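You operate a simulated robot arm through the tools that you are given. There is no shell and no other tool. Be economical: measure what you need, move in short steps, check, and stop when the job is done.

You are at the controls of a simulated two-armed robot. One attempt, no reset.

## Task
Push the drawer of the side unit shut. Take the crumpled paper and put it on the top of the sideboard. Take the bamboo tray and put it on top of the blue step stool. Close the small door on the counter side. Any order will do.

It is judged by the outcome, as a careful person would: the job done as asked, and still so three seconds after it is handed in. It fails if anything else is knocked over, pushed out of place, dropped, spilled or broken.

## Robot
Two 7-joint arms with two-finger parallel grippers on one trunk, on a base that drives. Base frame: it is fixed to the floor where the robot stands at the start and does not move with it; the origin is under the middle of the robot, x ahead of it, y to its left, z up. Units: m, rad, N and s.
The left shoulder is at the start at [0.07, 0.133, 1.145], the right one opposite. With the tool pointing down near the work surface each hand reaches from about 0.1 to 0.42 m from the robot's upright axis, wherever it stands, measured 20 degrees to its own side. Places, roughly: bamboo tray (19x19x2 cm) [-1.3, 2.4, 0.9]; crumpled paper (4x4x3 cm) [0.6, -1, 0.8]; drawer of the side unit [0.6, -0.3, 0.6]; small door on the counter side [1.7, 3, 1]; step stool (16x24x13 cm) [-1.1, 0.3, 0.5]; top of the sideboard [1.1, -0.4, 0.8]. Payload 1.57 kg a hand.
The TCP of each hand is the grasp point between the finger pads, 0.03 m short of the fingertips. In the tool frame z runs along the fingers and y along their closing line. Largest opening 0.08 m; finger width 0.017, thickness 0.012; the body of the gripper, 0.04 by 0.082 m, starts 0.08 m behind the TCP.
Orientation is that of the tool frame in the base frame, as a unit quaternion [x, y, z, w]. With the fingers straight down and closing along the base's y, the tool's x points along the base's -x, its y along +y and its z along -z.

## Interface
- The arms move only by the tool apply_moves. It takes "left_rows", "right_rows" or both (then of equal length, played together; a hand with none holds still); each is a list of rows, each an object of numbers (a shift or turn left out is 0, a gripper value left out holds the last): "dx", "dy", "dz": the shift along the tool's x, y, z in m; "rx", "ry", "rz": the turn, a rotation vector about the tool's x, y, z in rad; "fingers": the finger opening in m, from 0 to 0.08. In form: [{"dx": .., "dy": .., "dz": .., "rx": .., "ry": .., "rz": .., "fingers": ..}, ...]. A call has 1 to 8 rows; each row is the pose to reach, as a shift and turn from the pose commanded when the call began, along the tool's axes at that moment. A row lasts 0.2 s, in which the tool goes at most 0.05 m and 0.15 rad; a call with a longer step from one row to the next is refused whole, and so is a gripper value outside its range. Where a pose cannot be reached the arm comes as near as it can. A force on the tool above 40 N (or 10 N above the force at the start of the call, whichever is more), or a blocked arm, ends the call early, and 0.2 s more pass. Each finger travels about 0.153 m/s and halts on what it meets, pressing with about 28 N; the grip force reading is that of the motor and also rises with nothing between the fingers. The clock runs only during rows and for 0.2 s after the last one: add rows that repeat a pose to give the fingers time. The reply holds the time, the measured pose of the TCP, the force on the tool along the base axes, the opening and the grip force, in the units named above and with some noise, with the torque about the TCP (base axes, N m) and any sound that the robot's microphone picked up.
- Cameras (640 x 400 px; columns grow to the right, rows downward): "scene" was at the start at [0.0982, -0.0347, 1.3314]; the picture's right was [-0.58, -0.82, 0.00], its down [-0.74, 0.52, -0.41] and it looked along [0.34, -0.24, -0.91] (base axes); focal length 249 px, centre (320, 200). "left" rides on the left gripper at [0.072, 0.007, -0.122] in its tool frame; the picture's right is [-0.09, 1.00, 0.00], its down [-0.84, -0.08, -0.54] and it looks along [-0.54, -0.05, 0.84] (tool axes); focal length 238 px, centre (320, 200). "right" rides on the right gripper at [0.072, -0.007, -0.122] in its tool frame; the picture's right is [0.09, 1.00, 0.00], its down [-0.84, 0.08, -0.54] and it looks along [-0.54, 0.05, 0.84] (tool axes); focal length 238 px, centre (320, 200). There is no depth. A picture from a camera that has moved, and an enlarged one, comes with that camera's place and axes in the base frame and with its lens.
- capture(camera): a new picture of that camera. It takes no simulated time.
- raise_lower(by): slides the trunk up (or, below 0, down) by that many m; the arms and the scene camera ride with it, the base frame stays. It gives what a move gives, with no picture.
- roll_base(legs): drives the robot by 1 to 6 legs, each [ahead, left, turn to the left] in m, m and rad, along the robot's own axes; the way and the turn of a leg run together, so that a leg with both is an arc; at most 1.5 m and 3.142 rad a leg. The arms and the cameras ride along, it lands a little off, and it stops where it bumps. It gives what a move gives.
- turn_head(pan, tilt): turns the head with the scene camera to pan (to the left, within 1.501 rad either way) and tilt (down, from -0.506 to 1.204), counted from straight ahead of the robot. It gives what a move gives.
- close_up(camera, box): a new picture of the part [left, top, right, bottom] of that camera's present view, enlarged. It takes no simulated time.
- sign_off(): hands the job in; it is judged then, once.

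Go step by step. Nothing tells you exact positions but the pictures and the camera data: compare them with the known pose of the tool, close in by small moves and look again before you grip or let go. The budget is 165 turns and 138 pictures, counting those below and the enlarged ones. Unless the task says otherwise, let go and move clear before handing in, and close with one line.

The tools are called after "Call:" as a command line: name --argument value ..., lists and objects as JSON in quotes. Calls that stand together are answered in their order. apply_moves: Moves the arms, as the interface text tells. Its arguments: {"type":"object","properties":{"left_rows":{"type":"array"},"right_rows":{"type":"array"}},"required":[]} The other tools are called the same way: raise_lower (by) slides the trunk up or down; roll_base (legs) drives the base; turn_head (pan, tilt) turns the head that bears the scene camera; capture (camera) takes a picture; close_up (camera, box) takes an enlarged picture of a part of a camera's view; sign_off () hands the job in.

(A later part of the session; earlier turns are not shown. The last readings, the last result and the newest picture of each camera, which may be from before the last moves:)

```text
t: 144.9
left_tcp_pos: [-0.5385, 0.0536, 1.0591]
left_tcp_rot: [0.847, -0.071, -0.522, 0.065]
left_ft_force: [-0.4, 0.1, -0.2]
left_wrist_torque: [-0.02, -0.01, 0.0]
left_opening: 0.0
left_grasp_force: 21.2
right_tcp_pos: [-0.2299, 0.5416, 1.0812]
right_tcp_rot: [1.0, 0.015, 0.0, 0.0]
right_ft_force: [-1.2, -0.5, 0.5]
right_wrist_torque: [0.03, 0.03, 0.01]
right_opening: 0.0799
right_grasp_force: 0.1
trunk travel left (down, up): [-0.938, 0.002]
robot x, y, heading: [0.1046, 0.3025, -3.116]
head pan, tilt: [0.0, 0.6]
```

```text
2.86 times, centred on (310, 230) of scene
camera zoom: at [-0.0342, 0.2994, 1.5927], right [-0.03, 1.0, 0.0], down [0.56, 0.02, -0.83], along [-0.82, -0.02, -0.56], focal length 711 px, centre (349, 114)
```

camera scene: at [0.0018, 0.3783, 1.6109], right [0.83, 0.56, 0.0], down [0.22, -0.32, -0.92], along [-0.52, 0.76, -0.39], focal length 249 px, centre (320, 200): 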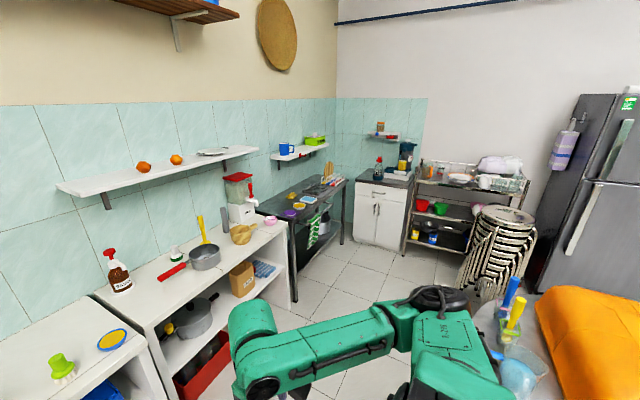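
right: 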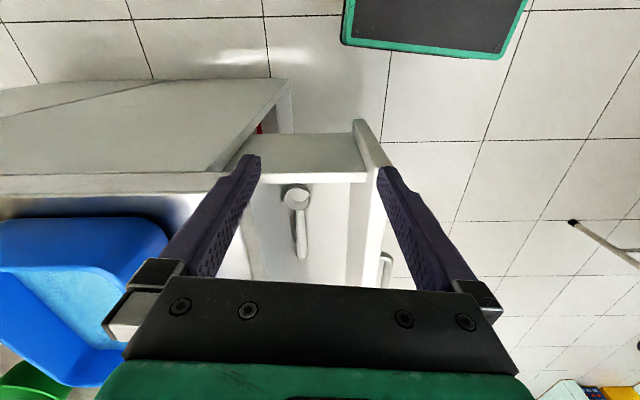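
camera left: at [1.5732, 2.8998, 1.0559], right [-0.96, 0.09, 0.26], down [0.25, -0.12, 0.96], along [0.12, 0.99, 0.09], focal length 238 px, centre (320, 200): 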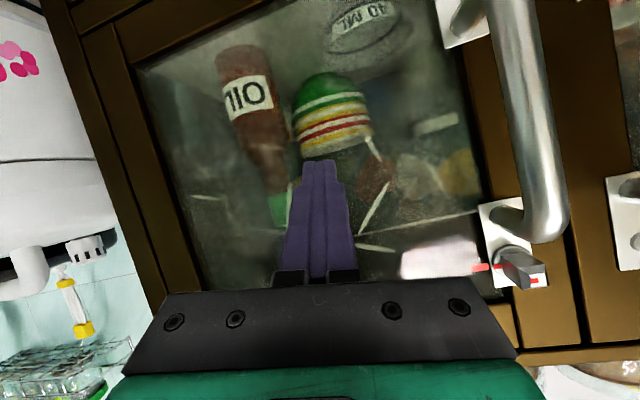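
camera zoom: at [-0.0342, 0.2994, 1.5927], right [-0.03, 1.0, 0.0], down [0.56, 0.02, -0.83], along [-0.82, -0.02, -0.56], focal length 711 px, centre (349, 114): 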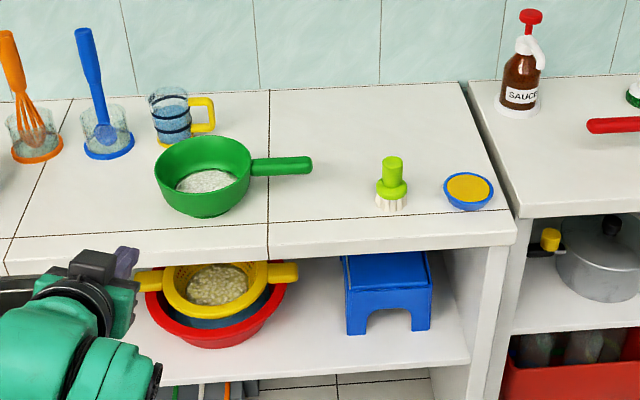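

The tray is a round bamboo disc standing upright in a rack on the steel table; I'll pinch its top edge and later lay it flat on the stool, going in under the tabletop. First I return the left hand to pointing down.

Call:
apply_moves --left_rows '[{"dx": 0.008, "dy": -0.001, "dz": -0.016, "rx": 0.015, "ry": 0.138, "rz": -0.022}, {"dx": 0.016, "dy": -0.002, "dz": -0.032, "rx": 0.03, "ry": 0.276, "rz": -0.044}, {"dx": 0.024, "dy": -0.003, "dz": -0.048, "rx": 0.045, "ry": 0.414, "rz": -0.066}, {"dx": 0.032, "dy": -0.004, "dz": -0.064, "rx": 0.061, "ry": 0.552, "rz": -0.088}, {"dx": 0.04, "dy": -0.005, "dz": -0.08, "rx": 0.076, "ry": 0.69, "rz": -0.11}, {"dx": 0.048, "dy": -0.006, "dz": -0.096, "rx": 0.091, "ry": 0.828, "rz": -0.132}, {"dx": 0.056, "dy": -0.007, "dz": -0.112, "rx": 0.106, "ry": 0.965, "rz": -0.153}, {"dx": 0.064, "dy": -0.0075, "dz": -0.1286, "rx": 0.121, "ry": 1.103, "rz": -0.175}]'

Call:
roll_base --legs '[[0, 0, -1.6], [0, 0.47, 0], [1.5, 0, 0], [0.3, 0, 0]]'

Call:
turn_head --pan 0.9 --tilt 0.6

Call:
capture --camera "scene"

```text
t: 146.7
left_tcp_pos: [-0.3942, 0.0538, 1.0577]
left_tcp_rot: [1.0, 0.015, 0.001, 0.001]
left_ft_force: [0.3, 0.1, 0.1]
left_wrist_torque: [0.03, 0.05, -0.01]
left_opening: 0.0003
left_grasp_force: 21.0
right_tcp_pos: [-0.229, 0.542, 1.0809]
right_tcp_rot: [1.0, 0.016, 0.0, -0.001]
right_ft_force: [-0.2, -0.1, 0.3]
right_wrist_torque: [0.02, -0.04, 0.0]
right_opening: 0.0802
right_grasp_force: 0.0
trunk travel left (down, up): [-0.938, 0.002]
robot x, y, heading: [0.1076, 0.3061, -3.115]
head pan, tilt: [0.0, 0.6]
```

```text
t: 162.3
left_tcp_pos: [-0.7497, 2.6434, 1.059]
left_tcp_rot: [0.732, -0.681, -0.002, -0.001]
left_ft_force: [1.7, 0.0, -0.2]
left_wrist_torque: [0.02, -0.02, 0.01]
left_opening: 0.0
left_grasp_force: 21.2
right_tcp_pos: [-0.2564, 2.4999, 1.0818]
right_tcp_rot: [0.733, -0.68, -0.001, 0.0]
right_ft_force: [0.7, -0.1, 0.4]
right_wrist_torque: [0.0, -0.03, 0.0]
right_opening: 0.08
right_grasp_force: 0.2
trunk travel left (down, up): [-0.938, 0.002]
robot x, y, heading: [-0.4815, 2.157, 1.644]
head pan, tilt: [0.0, 0.6]
```

```text
t: 163.5
left_tcp_pos: [-0.7488, 2.6458, 1.0586]
left_tcp_rot: [0.732, -0.681, -0.001, 0.0]
left_ft_force: [0.0, 0.4, 0.3]
left_wrist_torque: [-0.02, -0.01, 0.01]
left_opening: 0.0001
left_grasp_force: 21.8
right_tcp_pos: [-0.2563, 2.5011, 1.0816]
right_tcp_rot: [0.733, -0.68, 0.0, 0.0]
right_ft_force: [0.1, -0.3, 0.0]
right_wrist_torque: [-0.04, -0.02, 0.01]
right_opening: 0.0799
right_grasp_force: 0.1
trunk travel left (down, up): [-0.938, 0.002]
robot x, y, heading: [-0.4781, 2.1565, 1.645]
head pan, tilt: [0.901, 0.6]
```

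```text
81 pictures are left
camera scene: at [-0.5564, 2.2559, 1.5927], right [0.56, 0.83, 0.0], down [0.47, -0.32, -0.83], along [-0.68, 0.47, -0.56], focal length 249 px, centre (320, 200)
```

scene: 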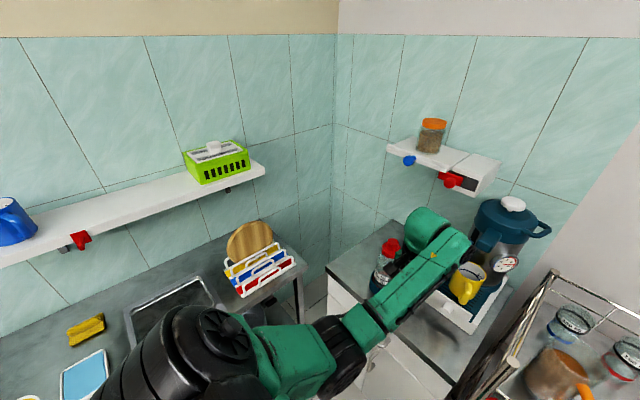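

The tray stands in the rack at about (-1.28,2.43). I back up slightly and turn to face it.

Call:
roll_base --legs '[[-0.2, 0, 0], [0, 0, 1.497]]'

Call:
turn_head --pan -0.4 --tilt 0.6

Call:
capture --camera "scene"

```text
t: 168.8
left_tcp_pos: [-0.9701, 1.7204, 1.0584]
left_tcp_rot: [1.0, 0.004, 0.0, 0.0]
left_ft_force: [0.2, -0.2, 0.6]
left_wrist_torque: [-0.02, 0.02, 0.01]
left_opening: 0.0
left_grasp_force: 21.7
right_tcp_pos: [-0.7951, 2.2029, 1.0822]
right_tcp_rot: [1.0, 0.004, 0.0, 0.0]
right_ft_force: [0.6, 0.2, 0.3]
right_wrist_torque: [-0.01, 0.02, 0.0]
right_opening: 0.0799
right_grasp_force: 0.1
trunk travel left (down, up): [-0.938, 0.002]
robot x, y, heading: [-0.4614, 1.9568, -3.138]
head pan, tilt: [0.901, 0.6]
```

```text
t: 170.2
left_tcp_pos: [-0.9693, 1.7199, 1.0578]
left_tcp_rot: [1.0, 0.004, 0.0, 0.0]
left_ft_force: [-1.2, 0.0, -0.2]
left_wrist_torque: [0.01, -0.04, 0.0]
left_opening: 0.0
left_grasp_force: 21.7
right_tcp_pos: [-0.7937, 2.203, 1.0816]
right_tcp_rot: [1.0, 0.005, 0.0, -0.001]
right_ft_force: [0.5, -0.1, 0.6]
right_wrist_torque: [-0.02, 0.0, 0.01]
right_opening: 0.0801
right_grasp_force: 0.0
trunk travel left (down, up): [-0.938, 0.002]
robot x, y, heading: [-0.4633, 1.9558, -3.135]
head pan, tilt: [-0.4, 0.6]
```

```text
80 pictures are left
camera scene: at [-0.5973, 1.9907, 1.5926], right [0.38, 0.92, 0.0], down [0.52, -0.22, -0.82], along [-0.76, 0.32, -0.57], focal length 249 px, centre (320, 200)
```

scene: 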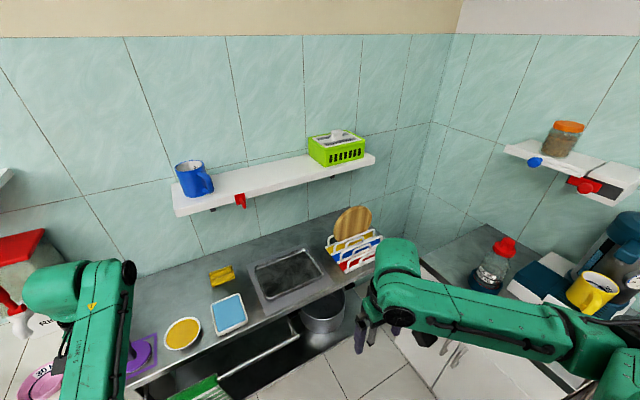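

Call:
close_up --camera "scene" --box '[310, 190, 400, 290]'

```text
4.00 times, centred on (355, 240) of scene
camera zoom: at [-0.5973, 1.9907, 1.5926], right [0.38, 0.92, 0.0], down [0.52, -0.22, -0.82], along [-0.76, 0.32, -0.57], focal length 995 px, centre (180, 40)
```

zoom: 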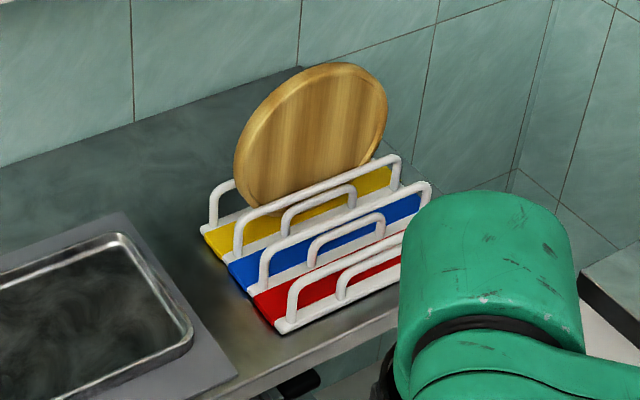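

The disc stands in a slot running along y, so it must be pinched along x: centre ~(-1.28,2.43,0.92), top ~1.01, with a shelf at x<-1.38 above. The right hand suits this place; I extend it a bit and roll it 90°.

Call:
apply_moves --right_rows '[{"dx": -0.03}, {"dx": -0.06}, {"dx": -0.09}, {"dx": -0.12}, {"dx": -0.15}]'

Call:
apply_moves --right_rows '[{"rz": -0.15}, {"rz": -0.3}, {"rz": -0.45}, {"rz": -0.6}, {"rz": -0.75}, {"rz": -0.9}, {"rz": -1.05}, {"rz": -1.2}]'

Call:
apply_moves --right_rows '[{"rz": -0.15}, {"rz": -0.3}, {"rz": -0.375}]'

Call:
capture --camera "scene"

```text
t: 171.4
left_tcp_pos: [-0.9718, 1.7185, 1.0569]
left_tcp_rot: [1.0, 0.003, 0.0, 0.001]
left_ft_force: [0.4, 0.3, 0.1]
left_wrist_torque: [-0.04, -0.03, -0.02]
left_opening: 0.0
left_grasp_force: 21.5
right_tcp_pos: [-0.9469, 2.1989, 1.0809]
right_tcp_rot: [1.0, 0.005, 0.001, -0.001]
right_ft_force: [-0.3, 0.7, -0.3]
right_wrist_torque: [0.01, -0.04, 0.01]
right_opening: 0.08
right_grasp_force: 0.0
trunk travel left (down, up): [-0.938, 0.002]
robot x, y, heading: [-0.4648, 1.9561, -3.136]
head pan, tilt: [-0.4, 0.6]
```

```text
t: 173.2
left_tcp_pos: [-0.9707, 1.7194, 1.0576]
left_tcp_rot: [1.0, 0.003, -0.001, -0.001]
left_ft_force: [-0.3, -0.2, -0.9]
left_wrist_torque: [-0.01, -0.02, 0.03]
left_opening: 0.0
left_grasp_force: 21.5
right_tcp_pos: [-0.943, 2.2001, 1.0812]
right_tcp_rot: [0.822, 0.569, 0.0, 0.001]
right_ft_force: [0.1, -0.1, 0.2]
right_wrist_torque: [0.03, 0.0, 0.02]
right_opening: 0.0799
right_grasp_force: 0.1
trunk travel left (down, up): [-0.938, 0.002]
robot x, y, heading: [-0.4637, 1.9553, -3.134]
head pan, tilt: [-0.4, 0.6]
```

```text
t: 174.0
left_tcp_pos: [-0.971, 1.7193, 1.0589]
left_tcp_rot: [1.0, 0.003, -0.001, 0.0]
left_ft_force: [-0.1, 0.0, -1.1]
left_wrist_torque: [-0.03, 0.0, 0.03]
left_opening: 0.0
left_grasp_force: 21.3
right_tcp_pos: [-0.944, 2.2005, 1.0813]
right_tcp_rot: [0.702, 0.713, 0.001, 0.0]
right_ft_force: [0.4, 1.0, 0.1]
right_wrist_torque: [0.01, -0.01, -0.01]
right_opening: 0.08
right_grasp_force: 0.1
trunk travel left (down, up): [-0.938, 0.002]
robot x, y, heading: [-0.4646, 1.957, -3.135]
head pan, tilt: [-0.4, 0.6]
```

```text
78 pictures are left
camera scene: at [-0.5974, 1.9907, 1.5926], right [0.38, 0.92, 0.0], down [0.52, -0.22, -0.82], along [-0.76, 0.32, -0.57], focal length 249 px, centre (320, 200)
```

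scene: 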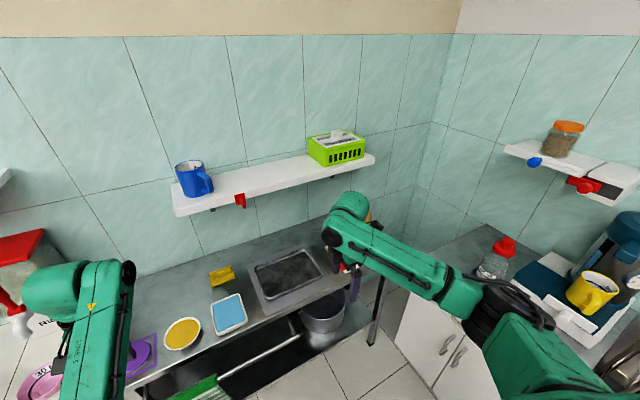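

Roll worked. Before grasping, I test that this hand can pitch forward in that roll, as the placement will need it.

Call:
apply_moves --right_rows '[{"rx": 0.15}, {"rx": 0.3}, {"rx": 0.45}, {"rx": 0.6}, {"rx": 0.75}, {"rx": 0.9}, {"rx": 1.05}, {"rx": 1.2}]'

Call:
apply_moves --right_rows '[{"rx": 0.15}, {"rx": 0.3}, {"rx": 0.35}]'

Call:
capture --camera "scene"

```text
t: 175.8
left_tcp_pos: [-0.9692, 1.7186, 1.0595]
left_tcp_rot: [1.0, 0.003, -0.001, 0.0]
left_ft_force: [0.2, 0.2, 0.7]
left_wrist_torque: [-0.02, 0.0, -0.04]
left_opening: 0.0002
left_grasp_force: 21.4
right_tcp_pos: [-0.9414, 2.201, 1.0831]
right_tcp_rot: [0.58, 0.587, -0.403, -0.396]
right_ft_force: [0.9, 0.0, 0.0]
right_wrist_torque: [0.01, 0.02, -0.03]
right_opening: 0.08
right_grasp_force: 0.1
trunk travel left (down, up): [-0.938, 0.002]
robot x, y, heading: [-0.4658, 1.9548, -3.132]
head pan, tilt: [-0.4, 0.6]
```

```text
t: 176.6
left_tcp_pos: [-0.971, 1.7194, 1.0587]
left_tcp_rot: [1.0, 0.004, 0.001, 0.002]
left_ft_force: [0.4, 1.1, -0.4]
left_wrist_torque: [0.0, -0.04, -0.01]
left_opening: 0.0
left_grasp_force: 21.1
right_tcp_pos: [-0.945, 2.2031, 1.0799]
right_tcp_rot: [0.503, 0.508, -0.498, -0.491]
right_ft_force: [0.4, 0.2, -0.3]
right_wrist_torque: [0.02, -0.01, 0.05]
right_opening: 0.0797
right_grasp_force: 0.0
trunk travel left (down, up): [-0.938, 0.002]
robot x, y, heading: [-0.4656, 1.9588, -3.142]
head pan, tilt: [-0.4, 0.6]
```

```text
77 pictures are left
camera scene: at [-0.5989, 1.9927, 1.5924], right [0.38, 0.92, 0.0], down [0.52, -0.22, -0.82], along [-0.76, 0.32, -0.57], focal length 249 px, centre (320, 200)
```

scene: 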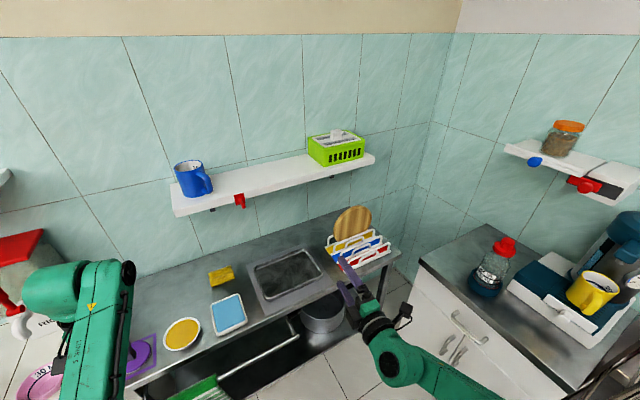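

The placement pose is reachable. Back to pointing down.

Call:
apply_moves --right_rows '[{"rx": -0.15}, {"rx": -0.3}, {"rx": -0.45}, {"rx": -0.6}, {"rx": -0.75}, {"rx": -0.9}, {"rx": -1.05}, {"rx": -1.2}]'

Call:
apply_moves --right_rows '[{"rx": -0.15}, {"rx": -0.3}, {"rx": -0.35}]'

Call:
capture --camera "right"

```text
t: 178.4
left_tcp_pos: [-0.9717, 1.7188, 1.0574]
left_tcp_rot: [1.0, 0.003, 0.0, 0.0]
left_ft_force: [-0.2, 1.2, -0.3]
left_wrist_torque: [0.0, -0.02, -0.02]
left_opening: 0.0
left_grasp_force: 21.4
right_tcp_pos: [-0.9451, 2.2002, 1.0803]
right_tcp_rot: [0.692, 0.701, -0.123, -0.12]
right_ft_force: [-0.2, -1.0, 0.8]
right_wrist_torque: [-0.01, -0.02, -0.05]
right_opening: 0.08
right_grasp_force: 0.1
trunk travel left (down, up): [-0.938, 0.002]
robot x, y, heading: [-0.4634, 1.9587, -3.141]
head pan, tilt: [-0.4, 0.6]
```

```text
t: 179.2
left_tcp_pos: [-0.9706, 1.72, 1.0587]
left_tcp_rot: [1.0, 0.003, -0.001, -0.001]
left_ft_force: [0.0, 0.3, 0.3]
left_wrist_torque: [0.01, 0.02, -0.02]
left_opening: 0.0001
left_grasp_force: 21.3
right_tcp_pos: [-0.9446, 2.201, 1.0799]
right_tcp_rot: [0.702, 0.712, 0.002, 0.0]
right_ft_force: [0.2, 0.0, 0.3]
right_wrist_torque: [-0.04, -0.03, 0.01]
right_opening: 0.0801
right_grasp_force: 0.0
trunk travel left (down, up): [-0.938, 0.002]
robot x, y, heading: [-0.4619, 1.9587, -3.134]
head pan, tilt: [-0.4, 0.6]
```

```text
76 pictures are left
camera right: at [-0.9527, 2.273, 1.2039], right [0.99, 0.11, 0.0], down [0.09, -0.84, 0.54], along [0.06, -0.54, -0.84], focal length 238 px, centre (320, 200)
```

right: 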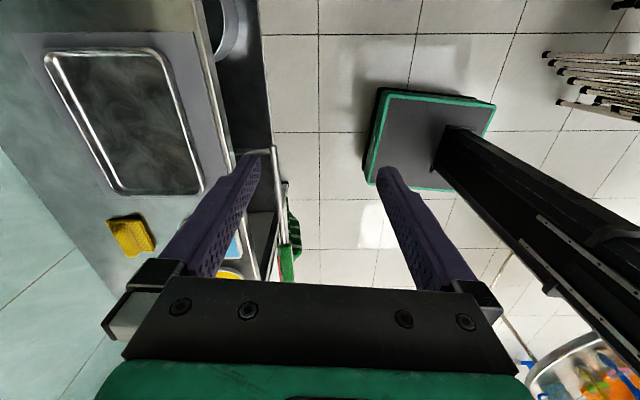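

I move right and ahead to bring the right hand near the tray, staying high.

Call:
roll_base --legs '[[0, -0.229, 0], [0.2, 0, 0]]'

Call:
capture --camera "right"

Call:
capture --camera "scene"

```text
t: 182.2
left_tcp_pos: [-1.1694, 1.945, 1.0601]
left_tcp_rot: [1.0, 0.006, -0.003, 0.0]
left_ft_force: [0.0, 0.3, -0.3]
left_wrist_torque: [-0.03, 0.0, 0.01]
left_opening: 0.0
left_grasp_force: 21.7
right_tcp_pos: [-1.1463, 2.4269, 1.0829]
right_tcp_rot: [0.7, 0.714, -0.001, -0.001]
right_ft_force: [0.4, 0.0, 0.5]
right_wrist_torque: [0.0, -0.02, 0.0]
right_opening: 0.0799
right_grasp_force: 0.0
trunk travel left (down, up): [-0.938, 0.002]
robot x, y, heading: [-0.6701, 2.1845, -3.129]
head pan, tilt: [-0.4, 0.6]
```

```text
75 pictures are left
camera right: at [-1.1549, 2.4996, 1.2055], right [0.99, 0.11, 0.0], down [0.1, -0.84, 0.54], along [0.06, -0.54, -0.84], focal length 238 px, centre (320, 200)
```

right: 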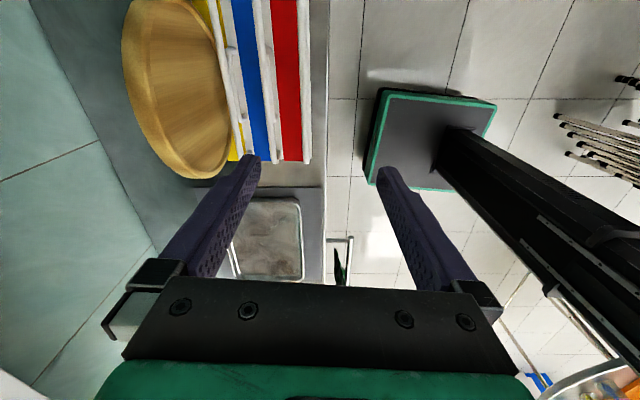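

```text
74 pictures are left
camera scene: at [-0.7966, 2.2196, 1.5931], right [0.38, 0.93, 0.0], down [0.52, -0.21, -0.83], along [-0.77, 0.31, -0.56], focal length 249 px, centre (320, 200)
```

scene: 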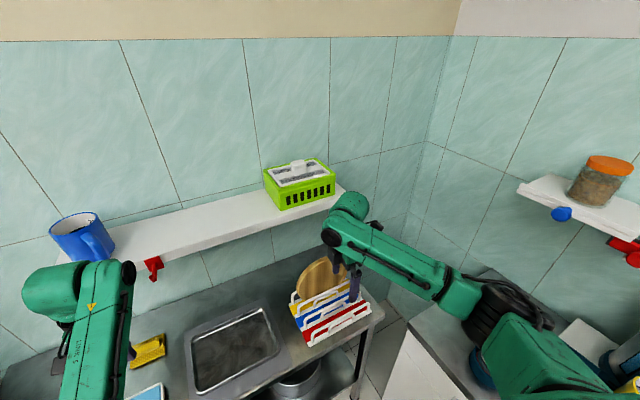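

The disc seems to lean back against the rack wires. I take close-ups to measure the lean.

Call:
close_up --camera "scene" --box '[270, 230, 390, 350]'

Call:
close_up --camera "right" --box '[90, 0, 330, 200]'

```text
3.33 times, centred on (330, 290) of scene
camera zoom: at [-0.7966, 2.2196, 1.5931], right [0.38, 0.93, 0.0], down [0.52, -0.21, -0.83], along [-0.77, 0.31, -0.56], focal length 829 px, centre (287, -100)
```

zoom: 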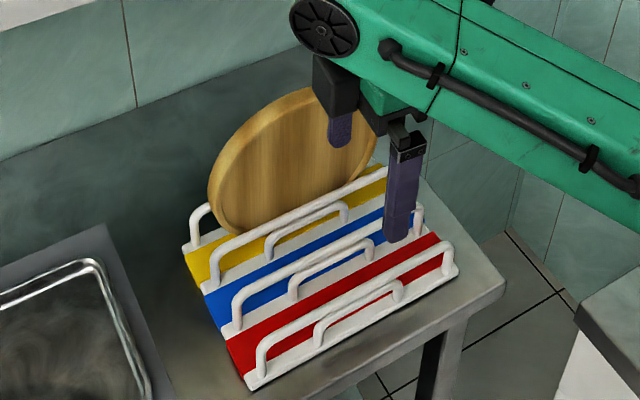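

```text
2.00 times, centred on (210, 100) of right
camera zoom: at [-1.1549, 2.4996, 1.2055], right [0.99, 0.11, 0.0], down [0.1, -0.84, 0.54], along [0.06, -0.54, -0.84], focal length 477 px, centre (540, 400)
```

zoom: 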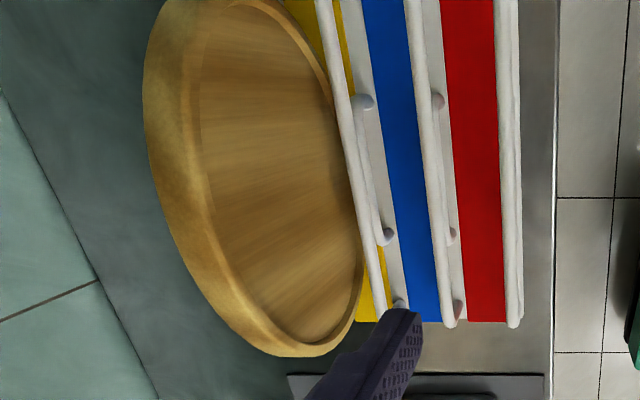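

Disc top rim is at about x=-1.284, y=2.43, z≈1.02, leaning back ~8° and yawed a little. I align the hand: base 7 cm ahead, then the arm the rest.

Call:
roll_base --legs '[[0.07, 0, 0]]'

Call:
apply_moves --right_rows '[{"dy": -0.02, "rz": -0.05, "rx": -0.03}, {"dy": -0.04, "rz": -0.1, "rx": -0.06}]'

Call:
capture --camera "right"

Call:
close_up --camera "scene" --box '[240, 150, 440, 350]'

```text
t: 183.2
left_tcp_pos: [-1.2362, 1.9462, 1.0613]
left_tcp_rot: [1.0, 0.006, -0.004, -0.001]
left_ft_force: [0.6, -0.7, 0.1]
left_wrist_torque: [0.0, 0.05, 0.02]
left_opening: 0.0002
left_grasp_force: 21.4
right_tcp_pos: [-1.2107, 2.4284, 1.0845]
right_tcp_rot: [0.701, 0.713, -0.002, -0.003]
right_ft_force: [0.4, -0.4, -1.3]
right_wrist_torque: [-0.05, 0.08, 0.01]
right_opening: 0.08
right_grasp_force: 0.0
trunk travel left (down, up): [-0.938, 0.002]
robot x, y, heading: [-0.7358, 2.1871, -3.138]
head pan, tilt: [-0.4, 0.6]
```

```text
t: 183.8
left_tcp_pos: [-1.2407, 1.9464, 1.0594]
left_tcp_rot: [1.0, 0.005, -0.001, 0.001]
left_ft_force: [0.3, -0.9, -0.4]
left_wrist_torque: [0.01, 0.05, -0.01]
left_opening: 0.0
left_grasp_force: 21.1
right_tcp_pos: [-1.256, 2.4274, 1.082]
right_tcp_rot: [0.664, 0.747, 0.022, 0.02]
right_ft_force: [0.3, 0.4, 0.5]
right_wrist_torque: [-0.02, 0.02, -0.02]
right_opening: 0.0799
right_grasp_force: 0.0
trunk travel left (down, up): [-0.938, 0.002]
robot x, y, heading: [-0.7353, 2.1847, -3.131]
head pan, tilt: [-0.4, 0.6]
```

```text
71 pictures are left
camera right: at [-1.2787, 2.4976, 1.204], right [0.98, 0.21, 0.06], down [0.14, -0.82, 0.55], along [0.16, -0.53, -0.83], focal length 238 px, centre (320, 200)
```

right: 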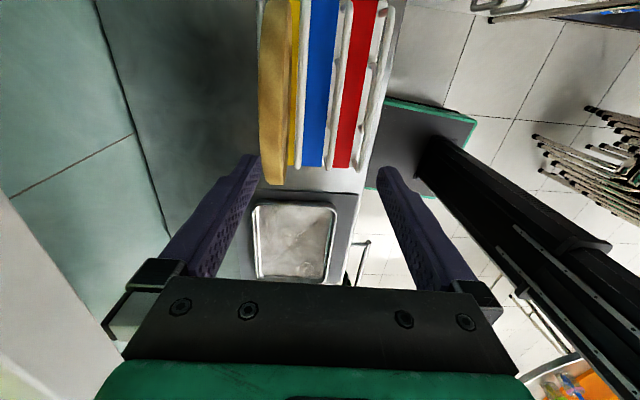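

```text
2.00 times, centred on (340, 250) of scene
camera zoom: at [-0.868, 2.2189, 1.5928], right [0.38, 0.92, 0.0], down [0.52, -0.21, -0.83], along [-0.76, 0.31, -0.56], focal length 498 px, centre (280, 100)
```

zoom: 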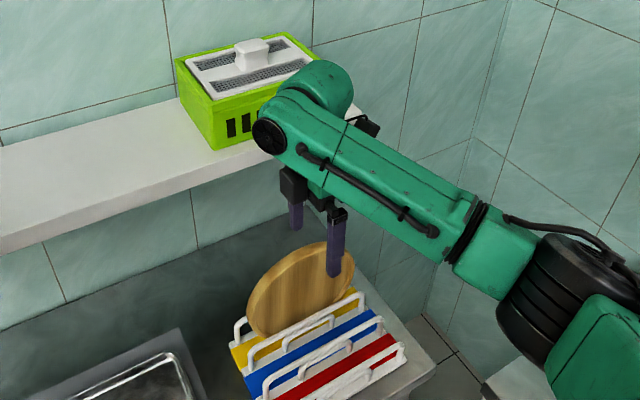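

Aligned; the disc's top edge is at x≈-1.288. Shift 3 cm further and lower over it.

Call:
apply_moves --right_rows '[{"dy": -0.016}, {"dy": -0.031}]'

Call:
capture --camera "right"

Call:
close_up --camera "scene" --box '[240, 150, 440, 350]'

```text
t: 184.4
left_tcp_pos: [-1.2415, 1.9454, 1.0585]
left_tcp_rot: [1.0, 0.006, 0.001, 0.0]
left_ft_force: [0.4, 0.0, 0.4]
left_wrist_torque: [-0.01, -0.04, 0.05]
left_opening: 0.0
left_grasp_force: 21.0
right_tcp_pos: [-1.2903, 2.4225, 1.078]
right_tcp_rot: [0.664, 0.747, 0.022, 0.02]
right_ft_force: [0.3, 0.2, 0.6]
right_wrist_torque: [-0.03, -0.01, 0.0]
right_opening: 0.0797
right_grasp_force: 0.1
trunk travel left (down, up): [-0.938, 0.002]
robot x, y, heading: [-0.74, 2.1896, -3.133]
head pan, tilt: [-0.4, 0.6]
```

```text
69 pictures are left
camera right: at [-1.3129, 2.4931, 1.2012], right [0.98, 0.21, 0.06], down [0.14, -0.82, 0.55], along [0.16, -0.53, -0.83], focal length 238 px, centre (320, 200)
```

right: 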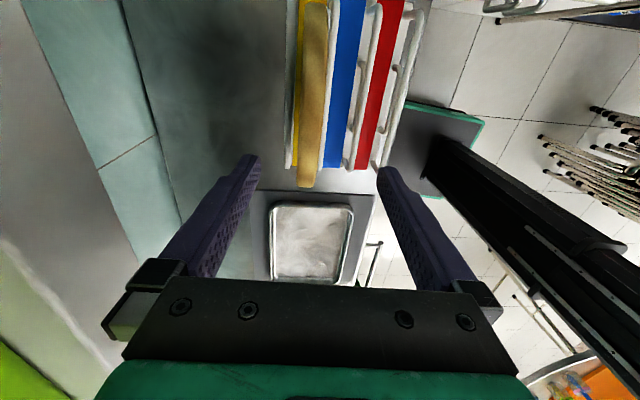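

```text
2.00 times, centred on (340, 250) of scene
camera zoom: at [-0.8708, 2.2185, 1.5926], right [0.38, 0.92, 0.0], down [0.52, -0.21, -0.82], along [-0.76, 0.31, -0.57], focal length 498 px, centre (280, 100)
```

zoom: 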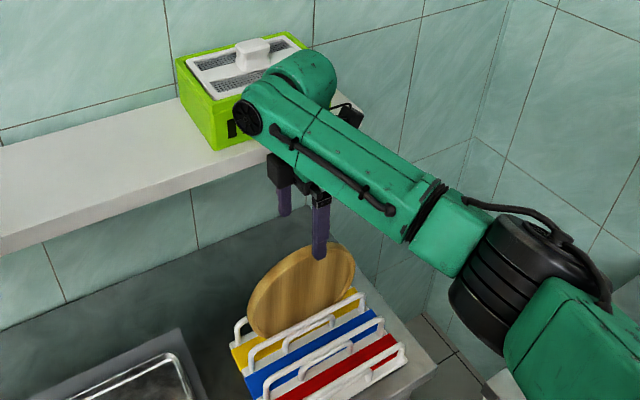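

Clearances to the shelf are about 5 cm. I lower over the rim.

Call:
raise_lower --by -0.035

Call:
capture --camera "right"

```text
t: 185.2
left_tcp_pos: [-1.2419, 1.946, 1.0225]
left_tcp_rot: [1.0, 0.005, -0.001, 0.0]
left_ft_force: [0.0, 0.4, 0.0]
left_wrist_torque: [0.02, 0.02, 0.0]
left_opening: 0.0
left_grasp_force: 21.2
right_tcp_pos: [-1.2892, 2.4245, 1.0437]
right_tcp_rot: [0.665, 0.746, 0.022, 0.021]
right_ft_force: [-0.6, -0.4, -0.5]
right_wrist_torque: [0.02, 0.01, 0.03]
right_opening: 0.0801
right_grasp_force: 0.0
trunk travel left (down, up): [-0.903, 0.037]
robot x, y, heading: [-0.7387, 2.1913, -3.129]
head pan, tilt: [-0.4, 0.6]
```

```text
67 pictures are left
camera right: at [-1.3119, 2.4941, 1.1662], right [0.98, 0.21, 0.06], down [0.14, -0.82, 0.55], along [0.16, -0.53, -0.83], focal length 238 px, centre (320, 200)
```

right: 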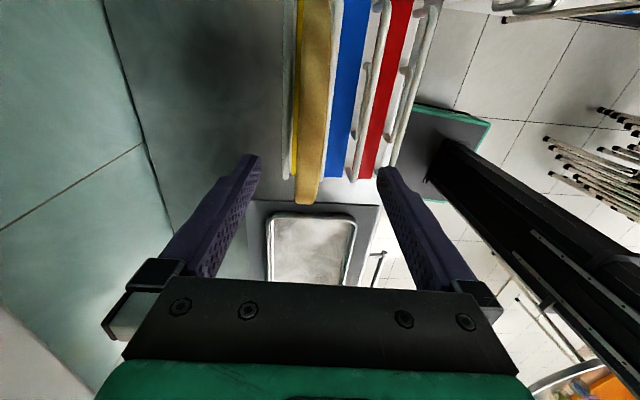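

Still centred between the fingers. Lower 3 cm more and look.

Call:
raise_lower --by -0.03

Call:
capture --camera "right"

Call:
close_up --camera "scene" --box '[240, 150, 440, 350]'

```text
t: 185.9
left_tcp_pos: [-1.2407, 1.9466, 0.9931]
left_tcp_rot: [1.0, 0.005, -0.001, 0.001]
left_ft_force: [0.3, 0.3, 0.3]
left_wrist_torque: [-0.03, 0.0, -0.01]
left_opening: 0.0001
left_grasp_force: 20.9
right_tcp_pos: [-1.2891, 2.4238, 1.0132]
right_tcp_rot: [0.664, 0.747, 0.021, 0.021]
right_ft_force: [-0.5, -0.1, -0.4]
right_wrist_torque: [0.03, 0.03, 0.01]
right_opening: 0.0799
right_grasp_force: 0.0
trunk travel left (down, up): [-0.873, 0.067]
robot x, y, heading: [-0.7353, 2.1865, -3.132]
head pan, tilt: [-0.4, 0.6]
```

```text
66 pictures are left
camera right: at [-1.3118, 2.4941, 1.1362], right [0.98, 0.21, 0.06], down [0.14, -0.82, 0.55], along [0.16, -0.53, -0.83], focal length 238 px, centre (320, 200)
```

right: 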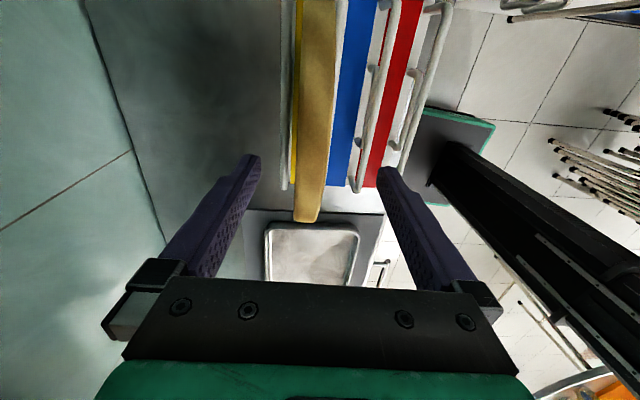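

```text
2.00 times, centred on (340, 250) of scene
camera zoom: at [-0.8696, 2.2199, 1.5276], right [0.38, 0.92, 0.0], down [0.52, -0.21, -0.83], along [-0.76, 0.31, -0.56], focal length 498 px, centre (280, 100)
```

zoom: 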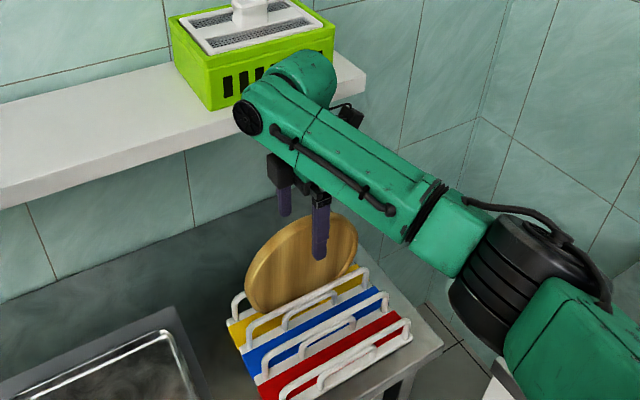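

The rim is between the fingers with ~3.5 cm overlap. Close gently.

Call:
apply_moves --right_rows '[{"fingers": 0.05}, {"fingers": 0.035}, {"fingers": 0.02}, {"fingers": 0.01}, {"fingers": 0.005}, {"fingers": 0.005}]'

Call:
capture --camera "right"

```text
t: 187.3
left_tcp_pos: [-1.2421, 1.9452, 0.9927]
left_tcp_rot: [1.0, 0.005, 0.0, 0.0]
left_ft_force: [-0.4, 0.0, -0.3]
left_wrist_torque: [-0.01, 0.0, 0.02]
left_opening: 0.0001
left_grasp_force: 21.0
right_tcp_pos: [-1.2884, 2.4235, 1.0144]
right_tcp_rot: [0.664, 0.747, 0.021, 0.021]
right_ft_force: [-2.3, 0.9, 1.2]
right_wrist_torque: [0.01, 0.48, -0.04]
right_opening: 0.0178
right_grasp_force: 28.0
trunk travel left (down, up): [-0.873, 0.067]
robot x, y, heading: [-0.7355, 2.1866, -3.133]
head pan, tilt: [-0.4, 0.6]
```

```text
64 pictures are left
camera right: at [-1.3126, 2.4939, 1.1362], right [0.98, 0.21, 0.06], down [0.14, -0.82, 0.55], along [0.16, -0.53, -0.83], focal length 238 px, centre (320, 200)
```

right: 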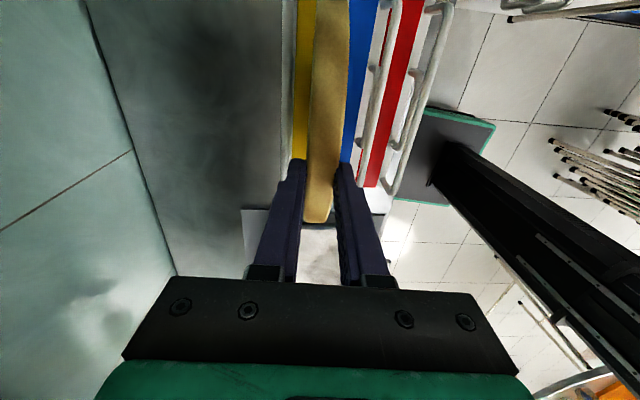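

Gripped (18 mm). Lift it out of the rack with trunk and then the arm.

Call:
raise_lower --by 0.065

Call:
apply_moves --right_rows '[{"dz": -0.02}, {"dz": -0.04}, {"dz": -0.06}]'

Call:
close_up --camera "scene" --box '[240, 150, 440, 350]'

```text
t: 188.4
left_tcp_pos: [-1.2429, 1.9472, 1.0581]
left_tcp_rot: [1.0, 0.006, 0.0, 0.0]
left_ft_force: [0.0, -0.2, -0.3]
left_wrist_torque: [0.02, -0.01, -0.01]
left_opening: 0.0
left_grasp_force: 21.1
right_tcp_pos: [-1.2902, 2.4242, 1.079]
right_tcp_rot: [0.664, 0.747, 0.022, 0.022]
right_ft_force: [-0.2, 0.1, -2.0]
right_wrist_torque: [0.0, -0.03, 0.0]
right_opening: 0.0174
right_grasp_force: 27.9
trunk travel left (down, up): [-0.938, 0.002]
robot x, y, heading: [-0.7388, 2.188, -3.135]
head pan, tilt: [-0.4, 0.6]
```

```text
t: 189.2
left_tcp_pos: [-1.2418, 1.947, 1.0583]
left_tcp_rot: [1.0, 0.005, 0.0, 0.0]
left_ft_force: [-0.2, -0.8, -1.1]
left_wrist_torque: [-0.01, 0.04, 0.01]
left_opening: 0.0
left_grasp_force: 21.2
right_tcp_pos: [-1.293, 2.4216, 1.1394]
right_tcp_rot: [0.664, 0.747, 0.022, 0.021]
right_ft_force: [-0.5, -0.3, -1.1]
right_wrist_torque: [0.03, 0.0, -0.03]
right_opening: 0.0176
right_grasp_force: 27.9
trunk travel left (down, up): [-0.938, 0.002]
robot x, y, heading: [-0.7347, 2.1843, -3.128]
head pan, tilt: [-0.4, 0.6]
```

```text
2.00 times, centred on (340, 250) of scene
camera zoom: at [-0.8706, 2.2196, 1.5925], right [0.38, 0.92, 0.0], down [0.52, -0.21, -0.82], along [-0.76, 0.31, -0.57], focal length 498 px, centre (280, 100)
```

zoom: 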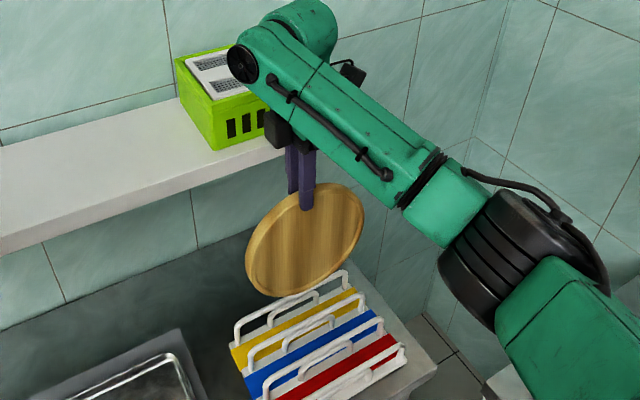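

The tray is free of the rack and clears the wires. I back away and head south along the aisle, tray hanging, to the stool.

Call:
roll_base --legs '[[-0.34, 0, 0], [0, 0, 1.565]]'

Call:
turn_head --pan 0 --tilt 0.7

Call:
capture --camera "scene"

```text
t: 195.2
left_tcp_pos: [-0.1709, 1.6809, 1.0585]
left_tcp_rot: [0.712, 0.702, 0.001, 0.0]
left_ft_force: [-0.4, 0.5, -0.6]
left_wrist_torque: [0.03, 0.02, -0.01]
left_opening: 0.0
left_grasp_force: 21.6
right_tcp_pos: [-0.647, 1.6403, 1.1407]
right_tcp_rot: [-0.048, 0.998, 0.03, 0.001]
right_ft_force: [-0.4, -0.2, -1.4]
right_wrist_torque: [0.0, -0.02, 0.03]
right_opening: 0.0174
right_grasp_force: 28.2
trunk travel left (down, up): [-0.938, 0.002]
robot x, y, heading: [-0.3973, 2.1902, -1.582]
head pan, tilt: [-0.4, 0.6]
```

```text
t: 196.0
left_tcp_pos: [-0.1701, 1.6807, 1.0592]
left_tcp_rot: [0.711, 0.703, 0.0, 0.001]
left_ft_force: [0.3, -0.4, 0.5]
left_wrist_torque: [-0.01, -0.01, -0.01]
left_opening: 0.0
left_grasp_force: 20.9
right_tcp_pos: [-0.6453, 1.6402, 1.1409]
right_tcp_rot: [-0.047, 0.998, 0.031, 0.0]
right_ft_force: [0.2, 0.2, -1.1]
right_wrist_torque: [-0.02, -0.03, 0.01]
right_opening: 0.0175
right_grasp_force: 28.0
trunk travel left (down, up): [-0.938, 0.002]
robot x, y, heading: [-0.3978, 2.1914, -1.578]
head pan, tilt: [0.0, 0.7]
```

```text
62 pictures are left
camera scene: at [-0.4013, 2.0557, 1.584], right [-1.0, 0.01, 0.0], down [0.01, 0.64, -0.76], along [-0.01, -0.76, -0.64], focal length 249 px, centre (320, 200)
```

scene: 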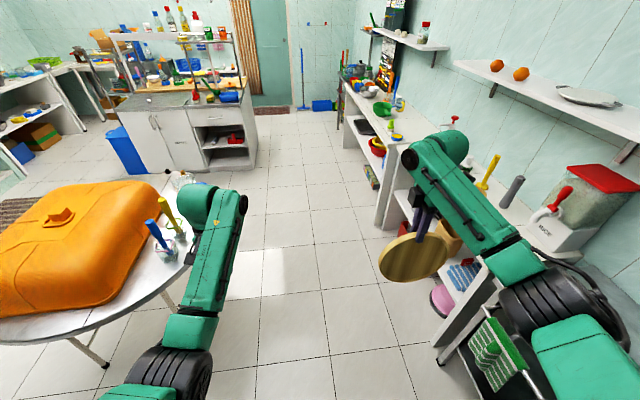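

The aisle is clear on both sides. Drive south, shift off from the table, and turn to face the stool.

Call:
roll_base --legs '[[1.5, 0, 0], [0.3, 0, 0], [0, 0.3, 0], [0, 0, -1.16]]'

Call:
turn_head --pan -0.3 --tilt 0.7

Call:
capture --camera "scene"

```text
t: 209.5
left_tcp_pos: [-0.5305, -0.0213, 1.0591]
left_tcp_rot: [0.979, 0.202, 0.0, 0.0]
left_ft_force: [-0.2, 0.6, -0.3]
left_wrist_torque: [0.04, 0.05, 0.01]
left_opening: 0.0
left_grasp_force: 21.4
right_tcp_pos: [-0.7611, 0.397, 1.1407]
right_tcp_rot: [0.504, 0.863, 0.025, 0.016]
right_ft_force: [-0.1, -0.4, -1.8]
right_wrist_torque: [0.0, -0.01, -0.01]
right_opening: 0.0173
right_grasp_force: 28.2
trunk travel left (down, up): [-0.938, 0.002]
robot x, y, heading: [-0.1563, 0.3931, -2.737]
head pan, tilt: [0.0, 0.7]
```

```text
t: 210.3
left_tcp_pos: [-0.5302, -0.0221, 1.0589]
left_tcp_rot: [0.98, 0.201, -0.001, 0.0]
left_ft_force: [-0.6, 0.3, 0.4]
left_wrist_torque: [0.02, -0.02, -0.03]
left_opening: 0.0001
left_grasp_force: 20.5
right_tcp_pos: [-0.7617, 0.3962, 1.1396]
right_tcp_rot: [0.504, 0.863, 0.024, 0.017]
right_ft_force: [-0.1, -0.3, -1.4]
right_wrist_torque: [-0.02, 0.01, -0.01]
right_opening: 0.0174
right_grasp_force: 28.2
trunk travel left (down, up): [-0.938, 0.002]
robot x, y, heading: [-0.1573, 0.3921, -2.735]
head pan, tilt: [-0.3, 0.7]
```

```text
61 pictures are left
camera scene: at [-0.2893, 0.3654, 1.584], right [-0.11, 0.99, 0.0], down [0.64, 0.07, -0.76], along [-0.76, -0.08, -0.64], focal length 249 px, centre (320, 200)
```

scene: 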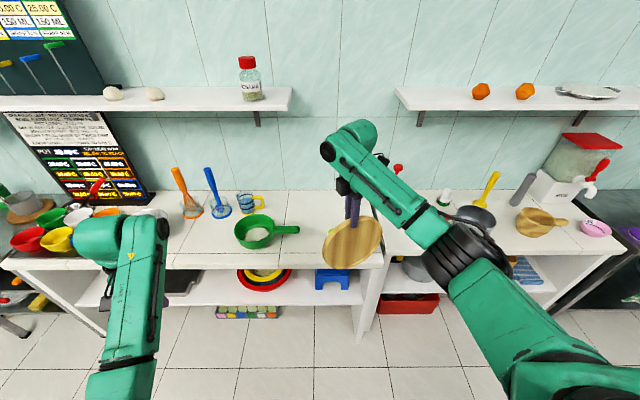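

Facing the stool. I back up 16 cm so the tray stays outside the table, then pitch the hand forward to lay the tray flat.

Call:
roll_base --legs '[[-0.16, 0, 0]]'

Call:
apply_moves --right_rows '[{"rx": 0.148}, {"rx": 0.296}, {"rx": 0.444}, {"rx": 0.592}, {"rx": 0.74}, {"rx": 0.888}, {"rx": 1.036}, {"rx": 1.184}]'

Call:
apply_moves --right_rows '[{"rx": 0.148}, {"rx": 0.296}, {"rx": 0.444}, {"rx": 0.444}]'

Call:
capture --camera "scene"

Call:
capture --camera "right"

```text
t: 211.7
left_tcp_pos: [-0.3848, 0.0411, 1.0544]
left_tcp_rot: [0.979, 0.202, 0.001, 0.0]
left_ft_force: [-0.3, 0.0, -0.1]
left_wrist_torque: [0.04, -0.02, 0.02]
left_opening: 0.0
left_grasp_force: 21.1
right_tcp_pos: [-0.6149, 0.4598, 1.1392]
right_tcp_rot: [0.504, 0.863, 0.027, 0.018]
right_ft_force: [-0.6, 0.5, -1.6]
right_wrist_torque: [-0.03, 0.01, -0.01]
right_opening: 0.0171
right_grasp_force: 27.5
trunk travel left (down, up): [-0.938, 0.002]
robot x, y, heading: [-0.0097, 0.4588, -2.74]
head pan, tilt: [-0.3, 0.7]
```

```text
t: 213.5
left_tcp_pos: [-0.3808, 0.0423, 1.0588]
left_tcp_rot: [0.979, 0.203, -0.001, 0.0]
left_ft_force: [0.9, 0.2, -0.8]
left_wrist_torque: [0.03, -0.02, 0.02]
left_opening: 0.0
left_grasp_force: 21.1
right_tcp_pos: [-0.6124, 0.4604, 1.1397]
right_tcp_rot: [0.428, 0.73, -0.461, -0.266]
right_ft_force: [-0.1, -0.9, -1.0]
right_wrist_torque: [0.07, -0.16, 0.02]
right_opening: 0.0178
right_grasp_force: 28.3
trunk travel left (down, up): [-0.938, 0.002]
robot x, y, heading: [-0.0068, 0.459, -2.739]
head pan, tilt: [-0.3, 0.7]
```

```text
t: 214.5
left_tcp_pos: [-0.3821, 0.0424, 1.0578]
left_tcp_rot: [0.98, 0.201, 0.0, 0.0]
left_ft_force: [-0.1, 0.8, 0.1]
left_wrist_torque: [-0.02, 0.0, 0.0]
left_opening: 0.0
left_grasp_force: 21.4
right_tcp_pos: [-0.6122, 0.4628, 1.1402]
right_tcp_rot: [0.359, 0.611, -0.609, -0.356]
right_ft_force: [0.3, -0.2, -1.4]
right_wrist_torque: [0.07, -0.13, -0.01]
right_opening: 0.0171
right_grasp_force: 28.8
trunk travel left (down, up): [-0.938, 0.002]
robot x, y, heading: [-0.0064, 0.4585, -2.73]
head pan, tilt: [-0.3, 0.7]
```

```text
60 pictures are left
camera scene: at [-0.1406, 0.4298, 1.5839], right [-0.11, 0.99, 0.0], down [0.64, 0.07, -0.76], along [-0.76, -0.08, -0.64], focal length 249 px, centre (320, 200)
```

scene: 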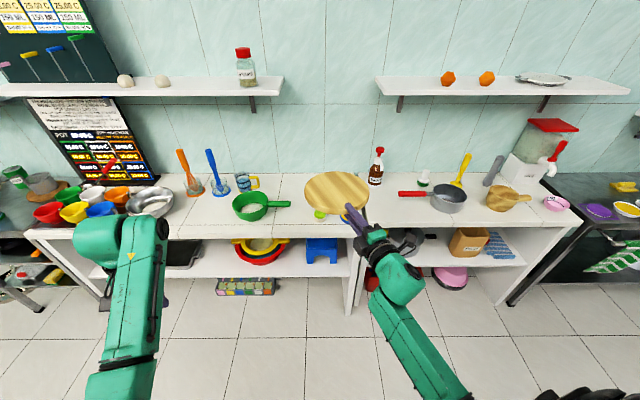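

```text
59 pictures are left
camera right: at [-0.542, 0.5845, 1.1478], right [-0.04, 0.08, -1.0], down [0.88, -0.46, -0.07], along [-0.47, -0.88, -0.05], focal length 238 px, centre (320, 200)
```

right: 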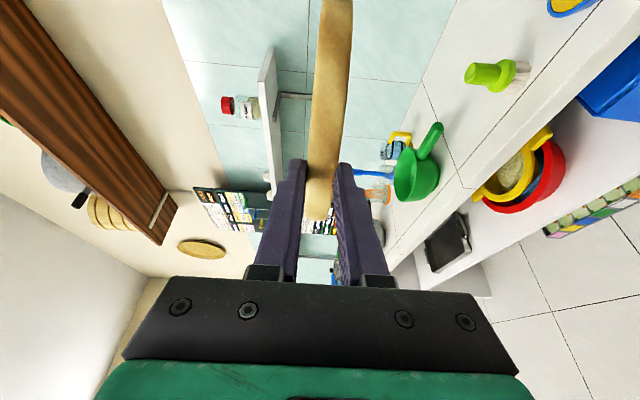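

The tray is level in the hand. Now measure the stool from this height.

Call:
close_up --camera "scene" --box '[220, 200, 400, 320]'

Call:
raise_lower --by -0.4

Call:
capture --camera "scene"

```text
3.33 times, centred on (310, 260) of scene
camera zoom: at [-0.1406, 0.4298, 1.5839], right [-0.11, 0.99, 0.0], down [0.64, 0.07, -0.76], along [-0.76, -0.08, -0.64], focal length 829 px, centre (353, 0)
```

zoom: 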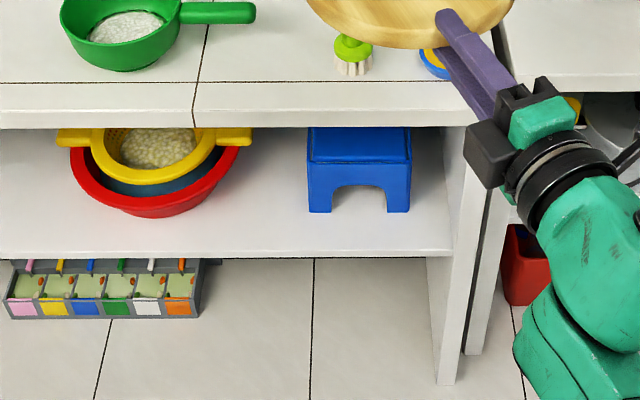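

```text
t: 218.3
left_tcp_pos: [-0.382, 0.0417, 0.6575]
left_tcp_rot: [0.979, 0.202, 0.0, 0.001]
left_ft_force: [0.5, -0.8, -0.2]
left_wrist_torque: [-0.01, -0.05, 0.01]
left_opening: 0.0
left_grasp_force: 21.6
right_tcp_pos: [-0.6115, 0.4613, 0.742]
right_tcp_rot: [0.359, 0.611, -0.61, -0.355]
right_ft_force: [0.0, -0.5, -0.9]
right_wrist_torque: [0.06, -0.16, -0.01]
right_opening: 0.0174
right_grasp_force: 27.8
trunk travel left (down, up): [-0.538, 0.402]
robot x, y, heading: [-0.007, 0.4562, -2.733]
head pan, tilt: [-0.3, 0.7]
```

```text
57 pictures are left
camera scene: at [-0.14, 0.4295, 1.184], right [-0.11, 0.99, 0.0], down [0.64, 0.07, -0.76], along [-0.76, -0.08, -0.64], focal length 249 px, centre (320, 200)
```

scene: 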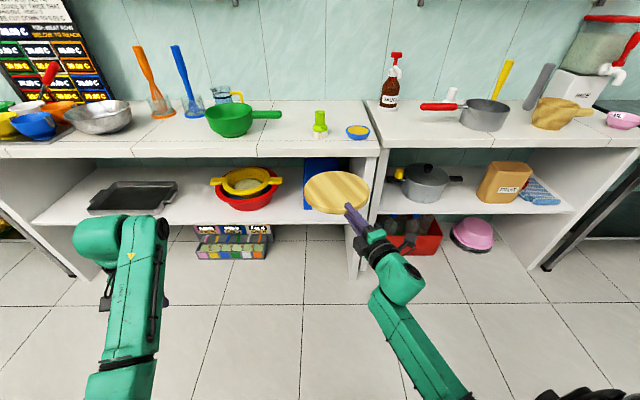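

Call:
close_up --camera "scene" --box '[280, 130, 400, 230]'

Call:
capture --camera "right"

```text
4.00 times, centred on (340, 180) of scene
camera zoom: at [-0.14, 0.4295, 1.184], right [-0.11, 0.99, 0.0], down [0.64, 0.07, -0.76], along [-0.76, -0.08, -0.64], focal length 995 px, centre (240, 280)
```

zoom: 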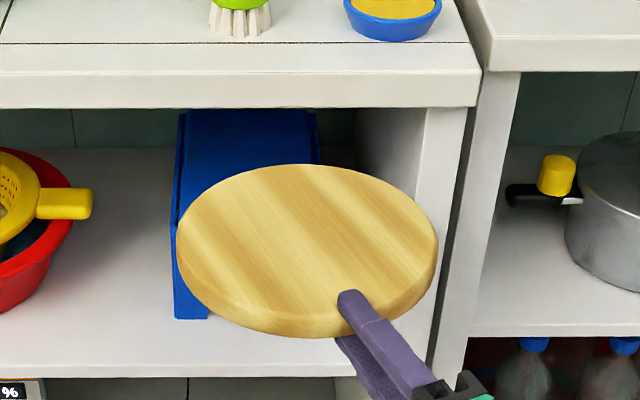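

```text
55 pictures are left
camera right: at [-0.5416, 0.5839, 0.7485], right [-0.04, 0.08, -1.0], down [0.88, -0.46, -0.07], along [-0.47, -0.88, -0.05], focal length 238 px, centre (320, 200)
```

right: 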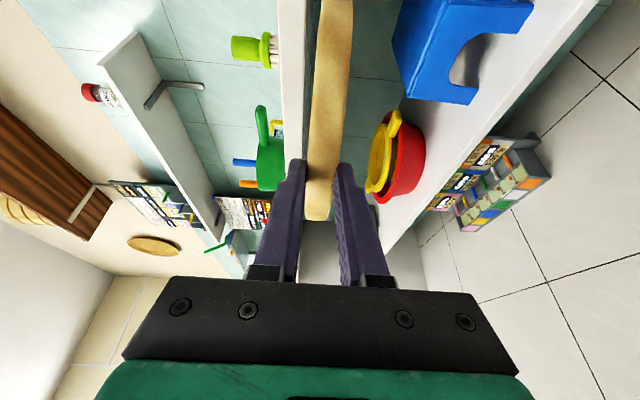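

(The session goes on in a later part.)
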